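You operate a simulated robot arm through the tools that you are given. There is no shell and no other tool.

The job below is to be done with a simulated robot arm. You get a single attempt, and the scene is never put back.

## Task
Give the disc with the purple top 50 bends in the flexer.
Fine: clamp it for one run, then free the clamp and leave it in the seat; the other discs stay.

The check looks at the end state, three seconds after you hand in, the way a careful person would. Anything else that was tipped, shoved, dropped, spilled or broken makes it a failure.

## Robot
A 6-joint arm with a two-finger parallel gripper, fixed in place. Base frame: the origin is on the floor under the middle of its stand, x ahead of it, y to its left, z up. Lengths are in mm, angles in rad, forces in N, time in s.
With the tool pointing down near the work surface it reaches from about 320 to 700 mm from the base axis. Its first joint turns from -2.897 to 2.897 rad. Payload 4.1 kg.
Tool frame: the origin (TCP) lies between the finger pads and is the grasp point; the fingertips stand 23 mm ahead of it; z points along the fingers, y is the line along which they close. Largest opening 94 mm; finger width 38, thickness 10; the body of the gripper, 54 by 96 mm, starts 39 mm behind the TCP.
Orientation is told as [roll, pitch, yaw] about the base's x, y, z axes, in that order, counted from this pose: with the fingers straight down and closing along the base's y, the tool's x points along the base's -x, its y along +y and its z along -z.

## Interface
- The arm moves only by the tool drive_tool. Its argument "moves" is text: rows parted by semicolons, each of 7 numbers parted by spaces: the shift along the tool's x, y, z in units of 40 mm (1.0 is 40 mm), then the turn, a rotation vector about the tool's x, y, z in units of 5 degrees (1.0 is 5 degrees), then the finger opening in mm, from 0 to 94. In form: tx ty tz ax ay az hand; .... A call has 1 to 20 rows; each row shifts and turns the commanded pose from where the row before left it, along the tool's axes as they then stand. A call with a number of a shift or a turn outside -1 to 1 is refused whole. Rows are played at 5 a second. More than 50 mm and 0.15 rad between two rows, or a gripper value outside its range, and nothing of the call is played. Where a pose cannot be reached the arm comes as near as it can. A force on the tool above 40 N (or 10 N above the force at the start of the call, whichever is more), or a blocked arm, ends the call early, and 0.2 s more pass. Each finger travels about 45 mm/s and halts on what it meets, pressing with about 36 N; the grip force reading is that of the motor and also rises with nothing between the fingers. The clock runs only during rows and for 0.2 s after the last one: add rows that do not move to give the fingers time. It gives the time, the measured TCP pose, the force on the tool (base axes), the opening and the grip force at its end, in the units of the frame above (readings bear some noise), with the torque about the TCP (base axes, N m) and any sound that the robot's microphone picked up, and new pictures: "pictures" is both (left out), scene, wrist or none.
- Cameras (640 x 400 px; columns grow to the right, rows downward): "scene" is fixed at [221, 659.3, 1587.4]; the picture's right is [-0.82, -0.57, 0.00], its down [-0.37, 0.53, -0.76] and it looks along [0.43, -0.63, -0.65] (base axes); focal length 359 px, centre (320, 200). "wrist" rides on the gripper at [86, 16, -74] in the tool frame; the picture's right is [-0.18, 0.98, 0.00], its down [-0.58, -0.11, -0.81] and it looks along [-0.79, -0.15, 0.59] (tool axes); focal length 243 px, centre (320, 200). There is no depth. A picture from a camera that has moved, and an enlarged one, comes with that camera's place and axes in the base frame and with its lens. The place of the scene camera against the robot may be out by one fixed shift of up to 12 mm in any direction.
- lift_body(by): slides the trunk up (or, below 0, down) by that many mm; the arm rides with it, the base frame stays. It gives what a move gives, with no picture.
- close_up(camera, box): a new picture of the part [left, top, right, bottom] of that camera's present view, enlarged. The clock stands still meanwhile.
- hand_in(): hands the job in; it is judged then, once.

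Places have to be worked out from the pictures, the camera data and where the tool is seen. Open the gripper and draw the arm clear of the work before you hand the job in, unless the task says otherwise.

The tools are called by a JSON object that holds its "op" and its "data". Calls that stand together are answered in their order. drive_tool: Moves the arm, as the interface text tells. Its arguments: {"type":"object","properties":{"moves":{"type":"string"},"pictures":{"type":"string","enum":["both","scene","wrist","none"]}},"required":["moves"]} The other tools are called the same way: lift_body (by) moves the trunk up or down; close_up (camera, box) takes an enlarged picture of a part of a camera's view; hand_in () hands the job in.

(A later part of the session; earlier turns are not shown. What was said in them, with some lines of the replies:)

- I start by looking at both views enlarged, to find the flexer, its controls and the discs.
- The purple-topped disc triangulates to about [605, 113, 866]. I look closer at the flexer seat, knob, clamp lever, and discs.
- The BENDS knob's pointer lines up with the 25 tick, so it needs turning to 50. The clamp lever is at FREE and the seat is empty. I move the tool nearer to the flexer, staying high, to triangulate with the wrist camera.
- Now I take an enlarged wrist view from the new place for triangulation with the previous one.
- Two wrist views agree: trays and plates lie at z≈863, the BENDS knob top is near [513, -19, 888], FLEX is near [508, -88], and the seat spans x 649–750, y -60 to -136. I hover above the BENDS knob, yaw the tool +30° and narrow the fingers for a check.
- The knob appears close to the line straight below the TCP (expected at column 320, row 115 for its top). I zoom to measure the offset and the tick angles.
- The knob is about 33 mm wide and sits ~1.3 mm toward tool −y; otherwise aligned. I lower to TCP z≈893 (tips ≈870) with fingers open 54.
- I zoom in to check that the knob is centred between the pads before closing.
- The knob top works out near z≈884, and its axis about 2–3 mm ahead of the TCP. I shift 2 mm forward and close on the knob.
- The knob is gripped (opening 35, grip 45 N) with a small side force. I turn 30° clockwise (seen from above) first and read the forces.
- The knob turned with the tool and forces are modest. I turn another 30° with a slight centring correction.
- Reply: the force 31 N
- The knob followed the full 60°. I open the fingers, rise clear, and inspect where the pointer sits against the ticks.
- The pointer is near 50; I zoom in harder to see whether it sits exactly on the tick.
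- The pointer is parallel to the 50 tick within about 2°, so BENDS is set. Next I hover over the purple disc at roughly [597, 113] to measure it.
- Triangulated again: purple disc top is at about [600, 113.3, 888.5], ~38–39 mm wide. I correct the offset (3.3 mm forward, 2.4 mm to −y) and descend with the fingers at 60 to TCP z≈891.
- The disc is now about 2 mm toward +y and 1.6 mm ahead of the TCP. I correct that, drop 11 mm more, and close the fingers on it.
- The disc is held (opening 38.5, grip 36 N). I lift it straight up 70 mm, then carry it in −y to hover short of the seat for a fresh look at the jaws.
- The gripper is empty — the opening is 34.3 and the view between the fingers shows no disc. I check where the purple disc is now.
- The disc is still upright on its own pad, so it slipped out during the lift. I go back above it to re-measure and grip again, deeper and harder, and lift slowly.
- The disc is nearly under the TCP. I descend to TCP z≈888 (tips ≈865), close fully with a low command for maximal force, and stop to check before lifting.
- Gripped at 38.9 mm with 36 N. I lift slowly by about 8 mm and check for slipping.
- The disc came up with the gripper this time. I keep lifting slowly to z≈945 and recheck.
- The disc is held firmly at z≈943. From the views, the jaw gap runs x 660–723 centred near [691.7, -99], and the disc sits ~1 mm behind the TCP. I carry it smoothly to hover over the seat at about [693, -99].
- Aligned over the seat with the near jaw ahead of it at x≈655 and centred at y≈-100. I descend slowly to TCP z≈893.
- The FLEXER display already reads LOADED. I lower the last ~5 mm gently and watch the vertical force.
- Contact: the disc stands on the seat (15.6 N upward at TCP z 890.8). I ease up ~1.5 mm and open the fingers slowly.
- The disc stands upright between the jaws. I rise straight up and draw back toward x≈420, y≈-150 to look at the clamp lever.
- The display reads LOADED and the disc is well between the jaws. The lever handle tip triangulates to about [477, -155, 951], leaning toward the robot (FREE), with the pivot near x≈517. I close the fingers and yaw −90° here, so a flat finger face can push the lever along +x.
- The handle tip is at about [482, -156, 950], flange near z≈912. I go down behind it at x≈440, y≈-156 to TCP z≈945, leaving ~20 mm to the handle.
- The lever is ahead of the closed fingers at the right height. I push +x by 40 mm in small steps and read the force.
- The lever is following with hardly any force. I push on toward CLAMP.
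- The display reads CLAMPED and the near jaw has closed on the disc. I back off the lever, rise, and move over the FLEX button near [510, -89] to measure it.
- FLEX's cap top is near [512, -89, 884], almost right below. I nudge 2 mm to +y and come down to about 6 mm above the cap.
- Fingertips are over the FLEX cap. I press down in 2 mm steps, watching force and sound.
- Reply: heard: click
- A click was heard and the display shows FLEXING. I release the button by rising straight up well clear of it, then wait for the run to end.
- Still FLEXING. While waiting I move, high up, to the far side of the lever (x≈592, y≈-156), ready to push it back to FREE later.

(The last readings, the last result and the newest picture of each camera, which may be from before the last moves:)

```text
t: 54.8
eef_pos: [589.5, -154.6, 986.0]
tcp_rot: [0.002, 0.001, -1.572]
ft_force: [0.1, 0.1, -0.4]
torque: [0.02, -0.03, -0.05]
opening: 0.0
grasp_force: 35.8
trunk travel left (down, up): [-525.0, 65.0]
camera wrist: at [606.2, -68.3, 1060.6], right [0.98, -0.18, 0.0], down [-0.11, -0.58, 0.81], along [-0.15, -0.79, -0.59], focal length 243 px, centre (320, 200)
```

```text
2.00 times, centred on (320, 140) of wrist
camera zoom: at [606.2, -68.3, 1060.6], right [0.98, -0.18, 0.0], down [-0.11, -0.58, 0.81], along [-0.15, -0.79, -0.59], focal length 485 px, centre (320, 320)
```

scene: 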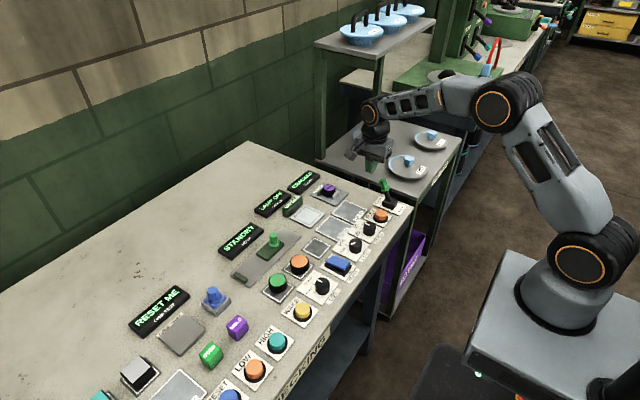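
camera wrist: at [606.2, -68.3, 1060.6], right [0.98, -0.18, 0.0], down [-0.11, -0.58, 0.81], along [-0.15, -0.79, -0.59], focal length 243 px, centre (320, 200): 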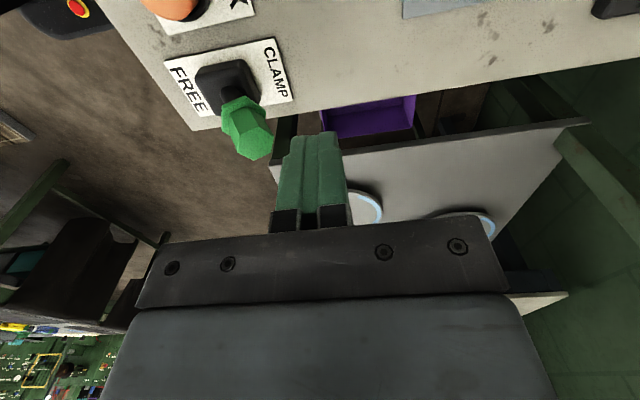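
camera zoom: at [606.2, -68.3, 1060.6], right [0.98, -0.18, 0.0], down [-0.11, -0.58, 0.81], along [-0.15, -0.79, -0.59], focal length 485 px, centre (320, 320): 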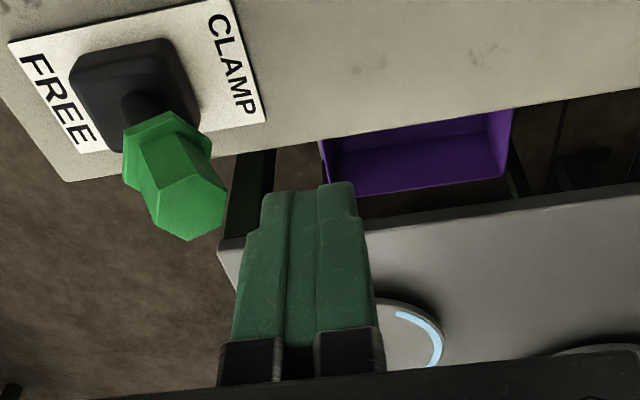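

The run has ended: the display reads CRACKED and the disc's top now shows a crack line. That is the outcome of the 50-bend run. The lever handle is at about [551, -156, 948]. I lower on its far side and push it back toward FREE.

{"op": "close_up", "data": {"camera": "scene", "box": [286, 165, 366, 215]}}

{"op": "close_up", "data": {"camera": "scene", "box": [340, 210, 388, 240]}}

{"op": "drive_tool", "data": {"moves": "0 0 0.4 0 0 0 0; 0 0 0.4 0 0 0 0; 0 0 0.22 0 0 0 0; 0 0 0 0 0 0 0"}}

```text
8.00 times, centred on (326, 190) of scene
camera zoom: at [221.0, 659.3, 1587.4], right [-0.82, -0.57, 0.0], down [-0.37, 0.53, -0.76], along [0.43, -0.63, -0.65], focal length 2871 px, centre (272, 280)
```

zoom: 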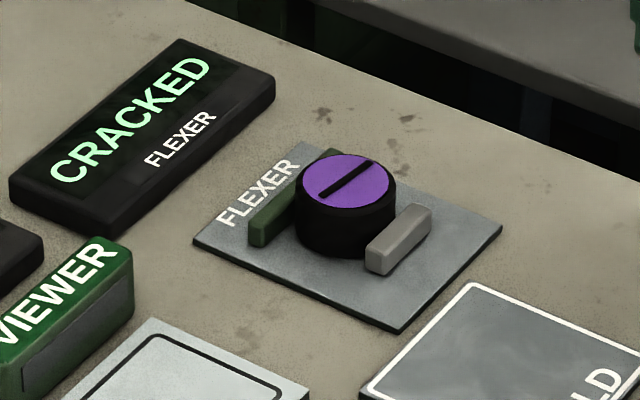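

```text
13.33 times, centred on (364, 225) of scene
camera zoom: at [221.0, 659.3, 1587.4], right [-0.82, -0.57, 0.0], down [-0.37, 0.53, -0.76], along [0.43, -0.63, -0.65], focal length 4785 px, centre (-267, -133)
```

zoom: 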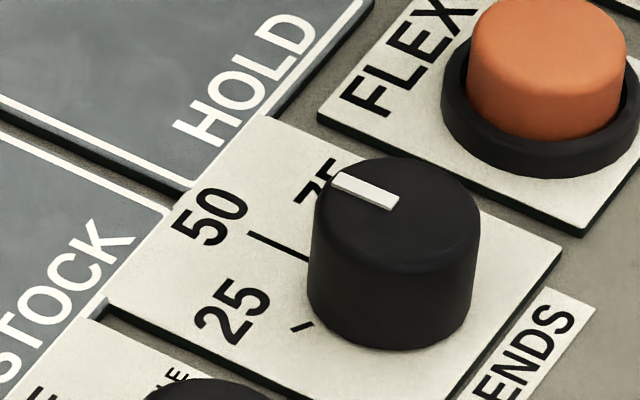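

```text
t: 55.8
eef_pos: [591.8, -156.5, 945.8]
tcp_rot: [-0.002, -0.002, -1.57]
ft_force: [1.2, -0.2, -0.5]
torque: [0.01, -0.03, -0.03]
opening: 0.1
grasp_force: 36.2
trunk travel left (down, up): [-525.0, 65.0]
camera wrist: at [607.6, -69.3, 1020.5], right [0.98, -0.18, 0.0], down [-0.11, -0.58, 0.81], along [-0.15, -0.79, -0.59], focal length 243 px, centre (320, 200)
```

scene: 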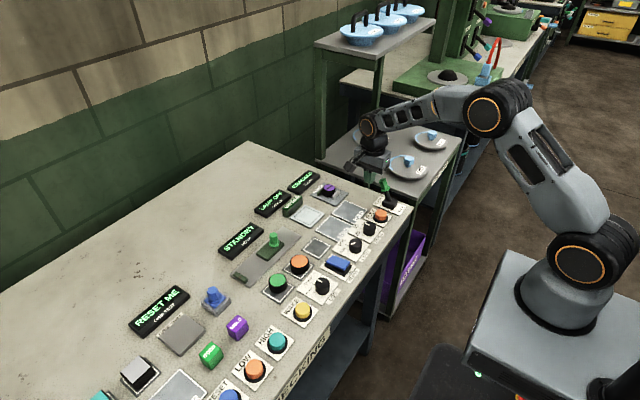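
wrist: 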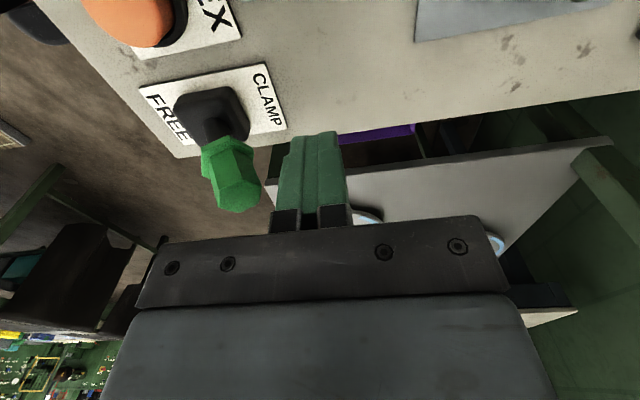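

The knob is exactly on 50. Fingers are down beyond the lever; I push −x in 8 mm steps toward FREE.

{"op": "drive_tool", "data": {"moves": "0 -0.2 0 0 0 0 0; 0 -0.2 0 0 0 0 0; 0 -0.2 0 0 0 0 0; 0 -0.2 0 0 0 0 0; 0 -0.2 0 0 0 0 0; 0 -0.2 0 0 0 0 0; 0 0 0 0 0 0 0", "pictures": "wrist"}}

```text
t: 56.9
eef_pos: [560.0, -157.8, 952.5]
tcp_rot: [0.019, -0.005, -1.57]
ft_force: [4.3, 2.7, 8.2]
torque: [0.03, 0.08, -0.04]
opening: 0.1
grasp_force: 35.9
trunk travel left (down, up): [-525.0, 65.0]
stopped in row 5: the force on the tool passed its limit at 43 N (the readings are from after the stop); the commanded pose is now the measured one
camera wrist: at [575.9, -68.3, 1026.6], right [0.98, -0.18, 0.02], down [-0.12, -0.58, 0.81], along [-0.14, -0.8, -0.59], focal length 243 px, centre (320, 200)
```

wrist: 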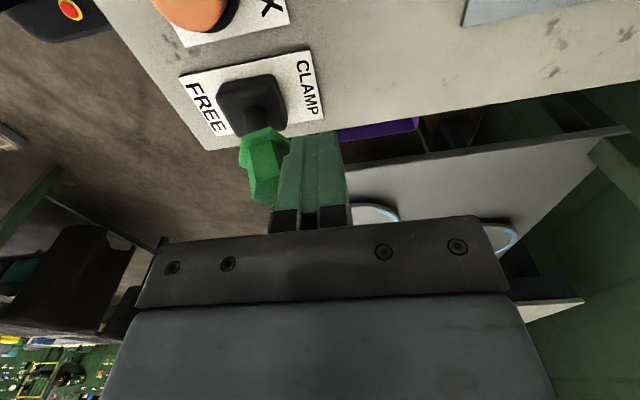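

The push stopped at 43 N with the tool lifted a few mm: the handle's edge seems to have caught under the shoulder of the finger as it rose. I back off 15 mm and take a look before retrying higher.

{"op": "drive_tool", "data": {"moves": "0 0.2 0 0 0 0 0; 0 0.2 0 0 0 0 0; 0 0.2 0 0 0 0 0; 0 0 0 0 0 0 0"}}

{"op": "close_up", "data": {"camera": "wrist", "box": [160, 60, 400, 240]}}

{"op": "close_up", "data": {"camera": "scene", "box": [280, 150, 440, 250]}}

```text
t: 57.9
eef_pos: [582.5, -157.4, 950.4]
tcp_rot: [0.016, -0.006, -1.568]
ft_force: [-0.2, -0.6, -0.6]
torque: [0.01, 0.0, 0.02]
opening: 0.0
grasp_force: 35.5
trunk travel left (down, up): [-525.0, 65.0]
camera wrist: at [598.7, -69.4, 1025.4], right [0.98, -0.18, 0.02], down [-0.12, -0.58, 0.81], along [-0.14, -0.8, -0.59], focal length 243 px, centre (320, 200)
```

scene: 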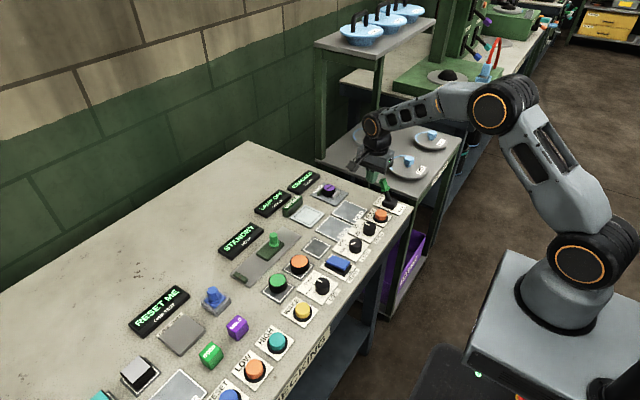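
wrist: 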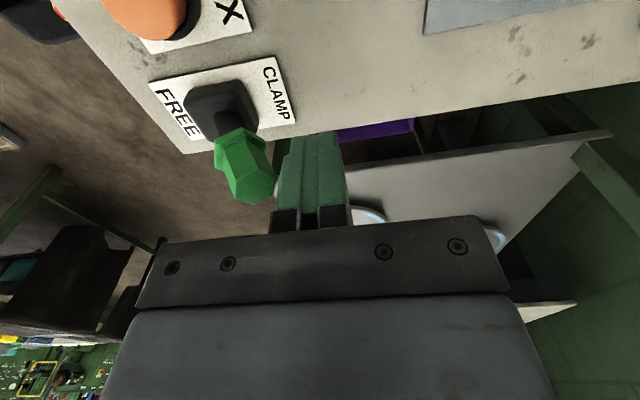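

```text
2.22 times, centred on (280, 150) of wrist
camera zoom: at [598.7, -69.4, 1025.4], right [0.98, -0.18, 0.02], down [-0.12, -0.58, 0.81], along [-0.14, -0.8, -0.59], focal length 539 px, centre (409, 311)
```

zoom: 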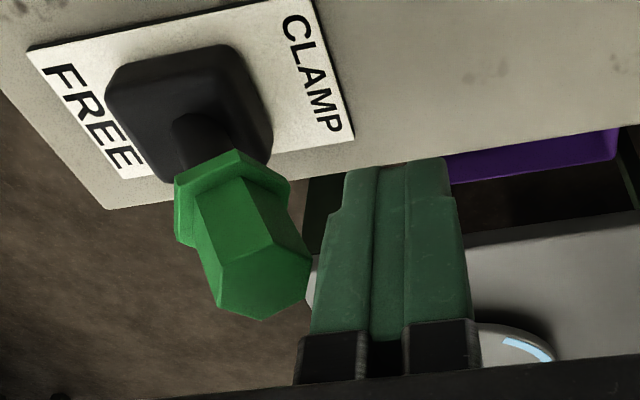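

```text
4.00 times, centred on (360, 200) of scene
camera zoom: at [221.0, 659.3, 1587.4], right [-0.82, -0.57, 0.0], down [-0.37, 0.53, -0.76], along [0.43, -0.63, -0.65], focal length 1435 px, centre (160, 200)
```

zoom: 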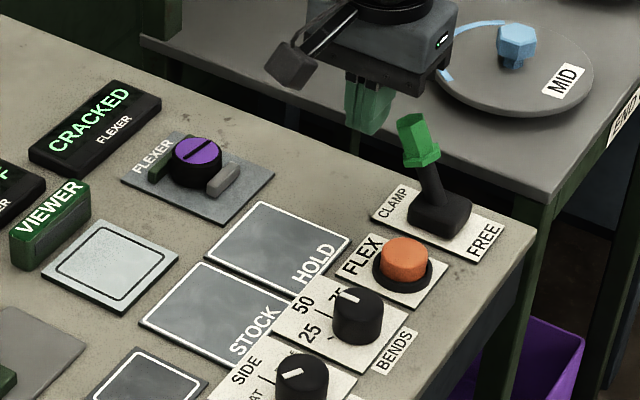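

The lever has stayed at CLAMP and the disc is undisturbed. Working from the view, the finger's outer shoulder lies right at TCP height (~946), exactly where the handle's edge touched, so it lifted the tool. I level the tool, back off a bit more and go down to TCP z≈936 so the contact falls on the flat part above that shoulder.

{"op": "drive_tool", "data": {"moves": "0 0.24 0 0.18 0.07 0 0; 0 0 0.18 0 0 0 0; 0 0 0.18 0 0 0 0; 0 0 0 0 0 0 0", "pictures": "wrist"}}

{"op": "close_up", "data": {"camera": "wrist", "box": [160, 60, 400, 240]}}

```text
t: 58.9
eef_pos: [593.6, -157.0, 935.7]
tcp_rot: [0.0, 0.002, -1.568]
ft_force: [1.1, 0.2, 0.0]
torque: [-0.02, -0.01, 0.0]
opening: 0.1
grasp_force: 35.9
trunk travel left (down, up): [-525.0, 65.0]
camera wrist: at [609.7, -70.0, 1011.5], right [0.98, -0.18, 0.0], down [-0.11, -0.58, 0.81], along [-0.15, -0.79, -0.59], focal length 243 px, centre (320, 200)
```

wrist: 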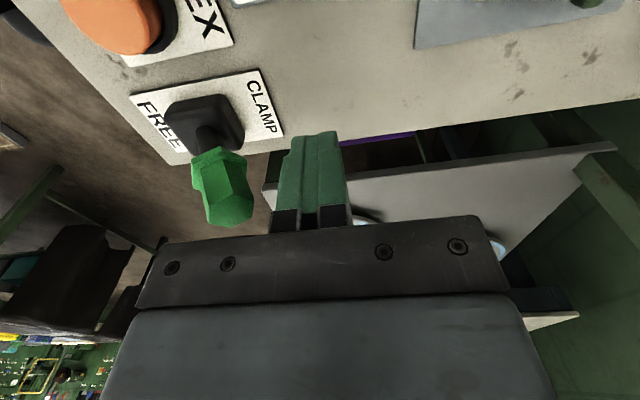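

```text
2.22 times, centred on (280, 150) of wrist
camera zoom: at [609.7, -70.0, 1011.5], right [0.98, -0.18, 0.0], down [-0.11, -0.58, 0.81], along [-0.15, -0.79, -0.59], focal length 539 px, centre (409, 311)
```

zoom: 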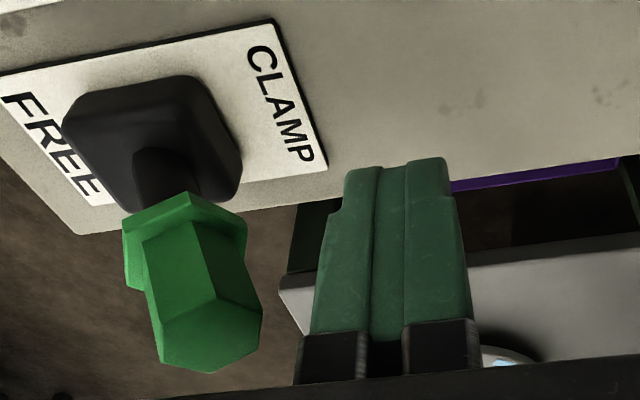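

The handle edge will meet the finger a little above the shoulder. I rise 4 mm to TCP z≈940 for margin against the finger holder too, then push −x in small steps, checking partway.

{"op": "drive_tool", "data": {"moves": "0 -0.1 -0.1 0 0 0 0; 0 -0.2 0 0 0 0 0; 0 -0.2 0 0 0 0 0; 0 -0.15 0 0 0 0 0; 0 -0.15 0 0 0 0 0; 0 0 0 0 0 0 0", "pictures": "wrist"}}

{"op": "close_up", "data": {"camera": "wrist", "box": [160, 60, 400, 240]}}

```text
t: 60.3
eef_pos: [562.5, -156.6, 941.3]
tcp_rot: [0.001, 0.002, -1.57]
ft_force: [1.6, 0.0, -1.0]
torque: [-0.03, 0.0, -0.03]
opening: 0.1
grasp_force: 36.0
trunk travel left (down, up): [-525.0, 65.0]
camera wrist: at [577.7, -69.9, 1015.5], right [0.98, -0.18, 0.0], down [-0.11, -0.58, 0.81], along [-0.15, -0.79, -0.59], focal length 243 px, centre (320, 200)
```

wrist: 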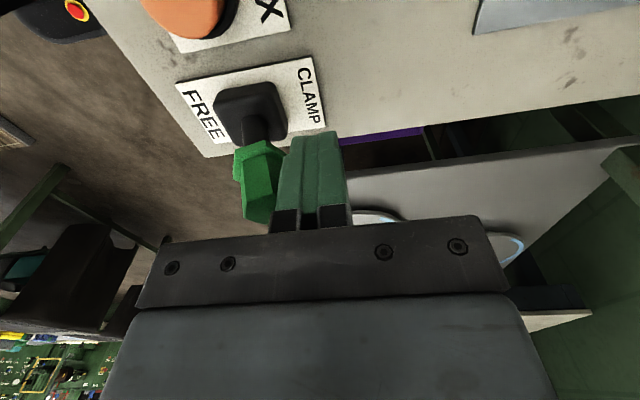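

```text
2.22 times, centred on (280, 150) of wrist
camera zoom: at [577.7, -69.9, 1015.5], right [0.98, -0.18, 0.0], down [-0.11, -0.58, 0.81], along [-0.15, -0.79, -0.59], focal length 539 px, centre (409, 311)
```

zoom: 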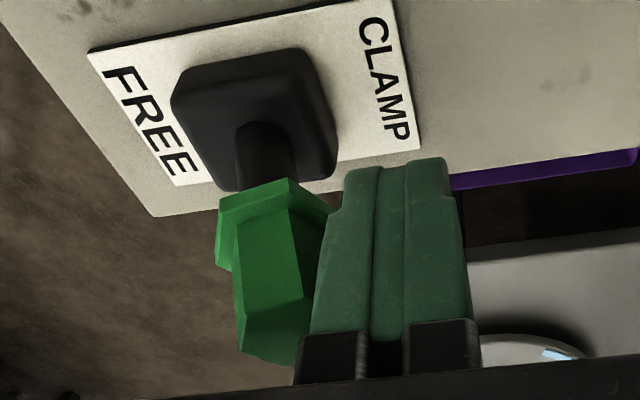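

The lever now moves with only ~1.6 N and no lift. I continue pushing −x.

{"op": "drive_tool", "data": {"moves": "0 -0.15 0 0 0 0 0; 0 -0.15 0 0 0 0 0; 0 -0.15 0 0 0 0 0; 0 -0.15 0 0 0 0 0; 0 0 0 0 0 0 0", "pictures": "wrist"}}

{"op": "close_up", "data": {"camera": "wrist", "box": [160, 60, 400, 240]}}

```text
t: 61.5
eef_pos: [536.7, -156.2, 940.7]
tcp_rot: [0.0, 0.001, -1.57]
ft_force: [-0.7, 0.5, 0.3]
torque: [0.05, -0.01, -0.01]
opening: 0.0
grasp_force: 36.3
trunk travel left (down, up): [-525.0, 65.0]
camera wrist: at [553.4, -70.0, 1015.9], right [0.98, -0.18, 0.0], down [-0.11, -0.58, 0.81], along [-0.15, -0.79, -0.59], focal length 243 px, centre (320, 200)
```

wrist: 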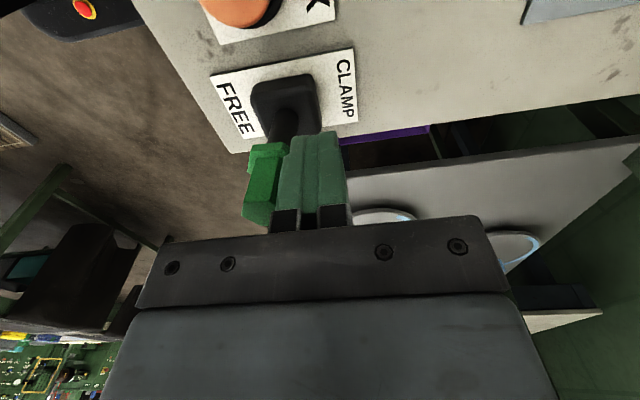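

```text
2.22 times, centred on (280, 150) of wrist
camera zoom: at [553.4, -70.0, 1015.9], right [0.98, -0.18, 0.0], down [-0.11, -0.58, 0.81], along [-0.15, -0.79, -0.59], focal length 539 px, centre (409, 311)
```

zoom: 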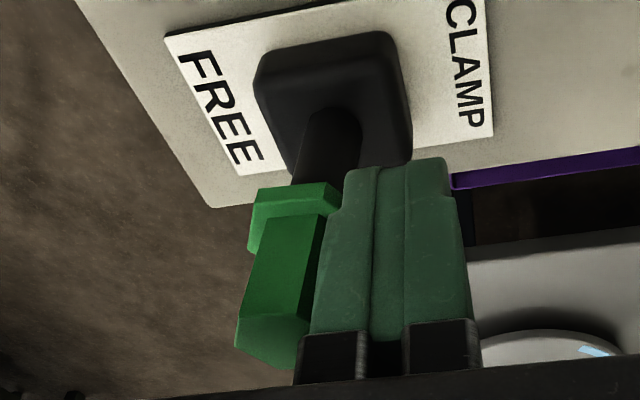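

Past vertical now, leaning toward FREE with no force. I push the remaining ~20 mm.

{"op": "drive_tool", "data": {"moves": "0 -0.15 0 0 0 0 0; 0 -0.15 0 0 0 0 0; 0 -0.15 0 0 0 0 0; 0 -0.08 0 0 0 0 0; 0 0 0 0 0 0 0; 0 0 0 0 0 0 0"}}

{"op": "close_up", "data": {"camera": "scene", "box": [280, 150, 440, 250]}}

{"op": "close_up", "data": {"camera": "wrist", "box": [160, 60, 400, 240]}}

```text
t: 62.9
eef_pos: [515.8, -156.9, 940.8]
tcp_rot: [-0.001, 0.001, -1.569]
ft_force: [-0.5, -0.5, 0.6]
torque: [0.04, -0.01, -0.03]
opening: 0.2
grasp_force: 36.3
trunk travel left (down, up): [-525.0, 65.0]
camera wrist: at [532.1, -69.9, 1016.1], right [0.98, -0.18, 0.0], down [-0.11, -0.58, 0.81], along [-0.15, -0.79, -0.59], focal length 243 px, centre (320, 200)
```

scene: 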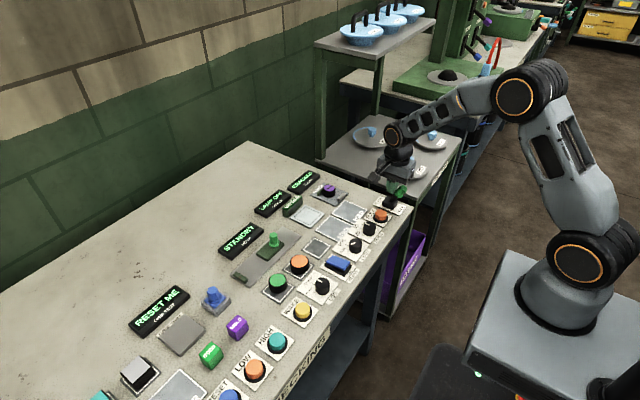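
wrist: 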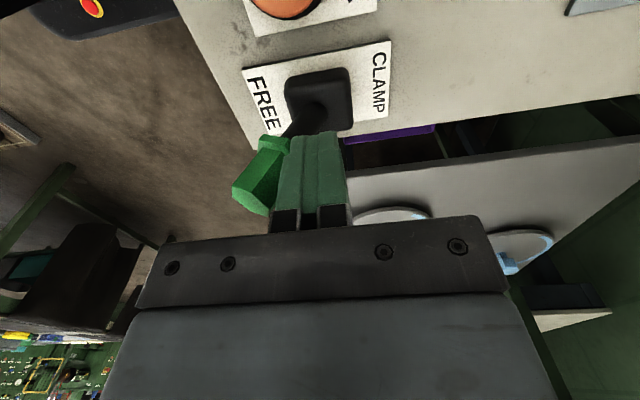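

```text
4.00 times, centred on (360, 200) of scene
camera zoom: at [221.0, 659.3, 1587.4], right [-0.82, -0.57, 0.0], down [-0.37, 0.53, -0.76], along [0.43, -0.63, -0.65], focal length 1435 px, centre (160, 200)
```

zoom: 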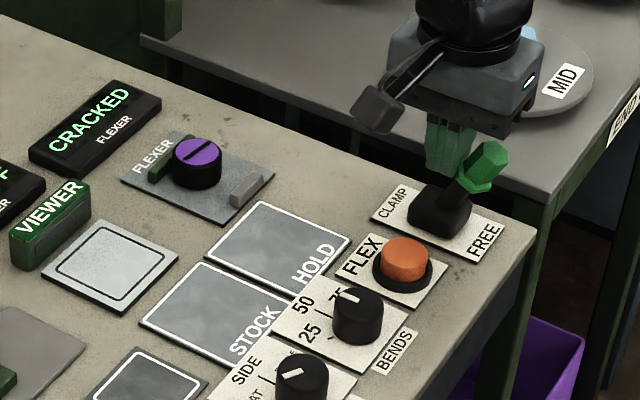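

```text
2.22 times, centred on (280, 150) of wrist
camera zoom: at [532.1, -69.9, 1016.1], right [0.98, -0.18, 0.0], down [-0.11, -0.58, 0.81], along [-0.15, -0.79, -0.59], focal length 539 px, centre (409, 311)
```

zoom: 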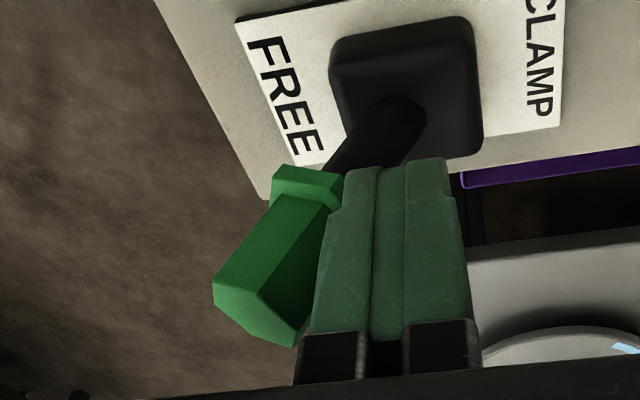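

The near jaw has opened, the lever leans fully to FREE, and the disc stands in the seat. I back away from the lever, rise, and draw the arm clear, opening the gripper.

{"op": "drive_tool", "data": {"moves": "0 0.15 0 0 0 0 0; 0 0.15 0 0 0 0 0; 0 0 -0.4 0 0 0 0; 0 0 -0.7 0 0 0 0; 0 0 -0.8 0 0 0 0; 0.7 0 -0.3 0 0 0 20; 0.7 0 -0.3 0 0 0 40; 0.7 -0.3 -0.3 0 0 0 60; 0.7 -0.6 -0.2 0 0 -1 94; 0 -0.8 -0.2 0 0 -1 94; 0 -0.8 -0.2 0 0 -1 94; 0 -0.6 -0.2 0 0 -1 94; 0 0 0 0 0 -1 94; 0 0 0 0 0 -1 94; 0 0 0 0 0 -1 94; 0 0 0 0 0 -1 94; 0 0 0 0 0 -1 94; 0 0 0 0 0 -1 94; 0 0 0 0 0 0 94; 0 0 0 0 0 0 94"}}

{"op": "close_up", "data": {"camera": "scene", "box": [280, 150, 440, 250]}}

{"op": "close_up", "data": {"camera": "scene", "box": [80, 200, 380, 400]}}

{"op": "close_up", "data": {"camera": "scene", "box": [286, 165, 366, 215]}}

```text
t: 67.1
eef_pos: [406.1, -59.7, 1084.1]
tcp_rot: [0.001, 0.002, -0.696]
ft_force: [-0.1, -0.3, 0.4]
torque: [-0.03, 0.02, 0.0]
opening: 93.9
grasp_force: 0.1
trunk travel left (down, up): [-525.0, 65.0]
camera wrist: at [349.8, 8.9, 1160.3], right [0.77, 0.64, 0.0], down [0.38, -0.46, 0.81], along [0.51, -0.62, -0.59], focal length 243 px, centre (320, 200)
```

scene: 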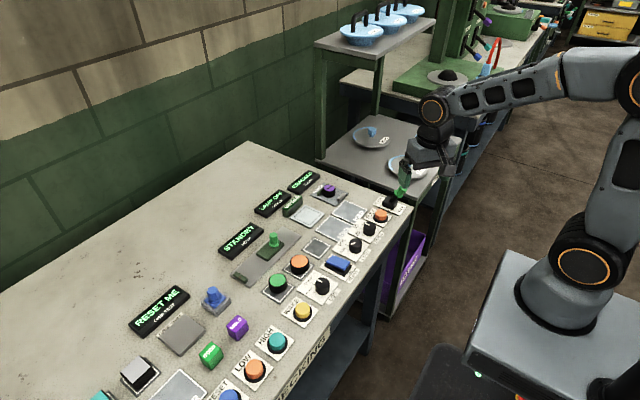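
wrist: 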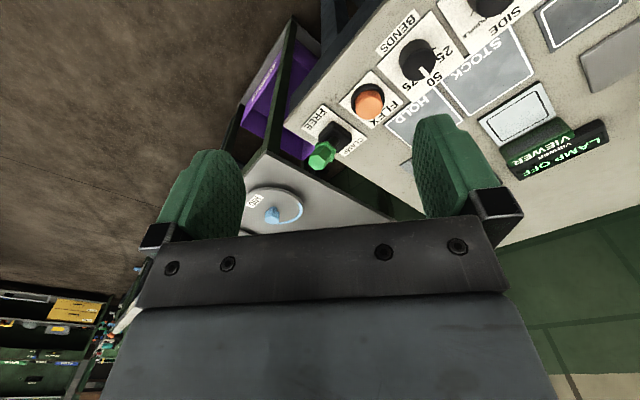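

```text
4.00 times, centred on (360, 200) of scene
camera zoom: at [221.0, 659.3, 1587.4], right [-0.82, -0.57, 0.0], down [-0.37, 0.53, -0.76], along [0.43, -0.63, -0.65], focal length 1435 px, centre (160, 200)
```

zoom: 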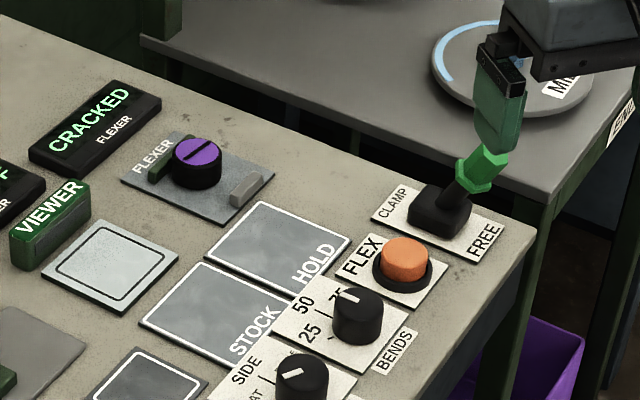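

```text
2.00 times, centred on (230, 300) of scene
camera zoom: at [221.0, 659.3, 1587.4], right [-0.82, -0.57, 0.0], down [-0.37, 0.53, -0.76], along [0.43, -0.63, -0.65], focal length 718 px, centre (500, 0)
```

zoom: 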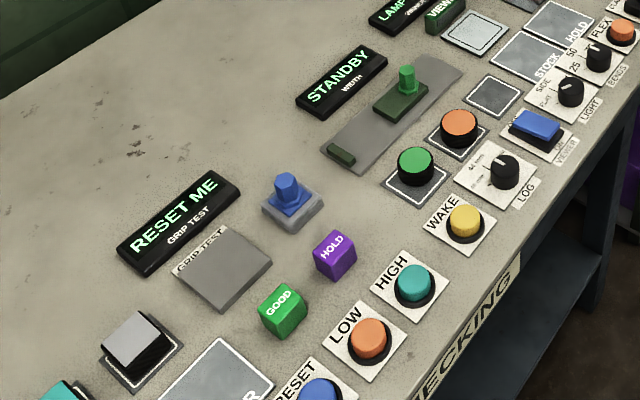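

```text
8.00 times, centred on (326, 190) of scene
camera zoom: at [221.0, 659.3, 1587.4], right [-0.82, -0.57, 0.0], down [-0.37, 0.53, -0.76], along [0.43, -0.63, -0.65], focal length 2871 px, centre (272, 280)
```

zoom: 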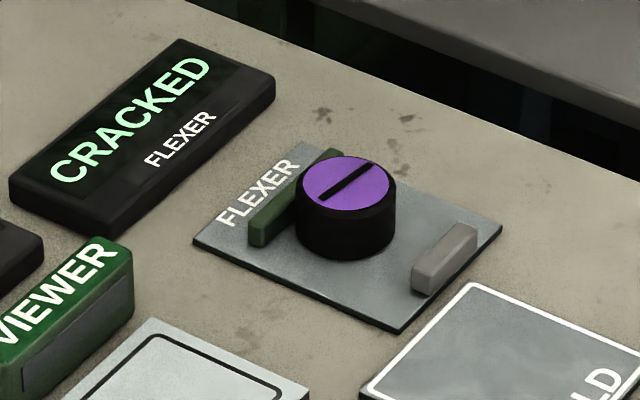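

The clamp is free with its jaw open, and the purple disc stands in the seat. The orange and green discs and everything else look untouched, and the arm is clear with the gripper open. The flexer reports CRACKED after its single 50-bend run, so I hand the job in with that outcome.

{"op": "hand_in", "data": {}}

```text
The job is handed in.
```

The purple-topped disc got one run in the flexer with BENDS set to 50. The display now reads **CRACKED**, and a crack line showed up across the disc's top. I don't know whether the disc was weak or the run itself did it. It was clamped between both jaws, the knob was on 50, and I pressed FLEX only once.

- **End state:** the clamp lever is back at FREE, the jaw is open, and the disc is standing in the seat. I moved the BENDS knob from 25 to 50 and left it there. The arm is clear with the gripper open.
- **Other discs:** the orange and green discs are still on their pads, and nothing else on the bench looks disturbed.
- **First pick-up:** the disc slipped out of the gripper as I lifted it. It was still upright on its own pad afterwards, and a slower second lift held.
- **Freeing the clamp:** the first push on the lever stopped at the force limit (43 N) because the handle seemed to catch on a finger. The lever sprang back to CLAMP, and a second push set slightly lower moved it to FREE with almost no force.
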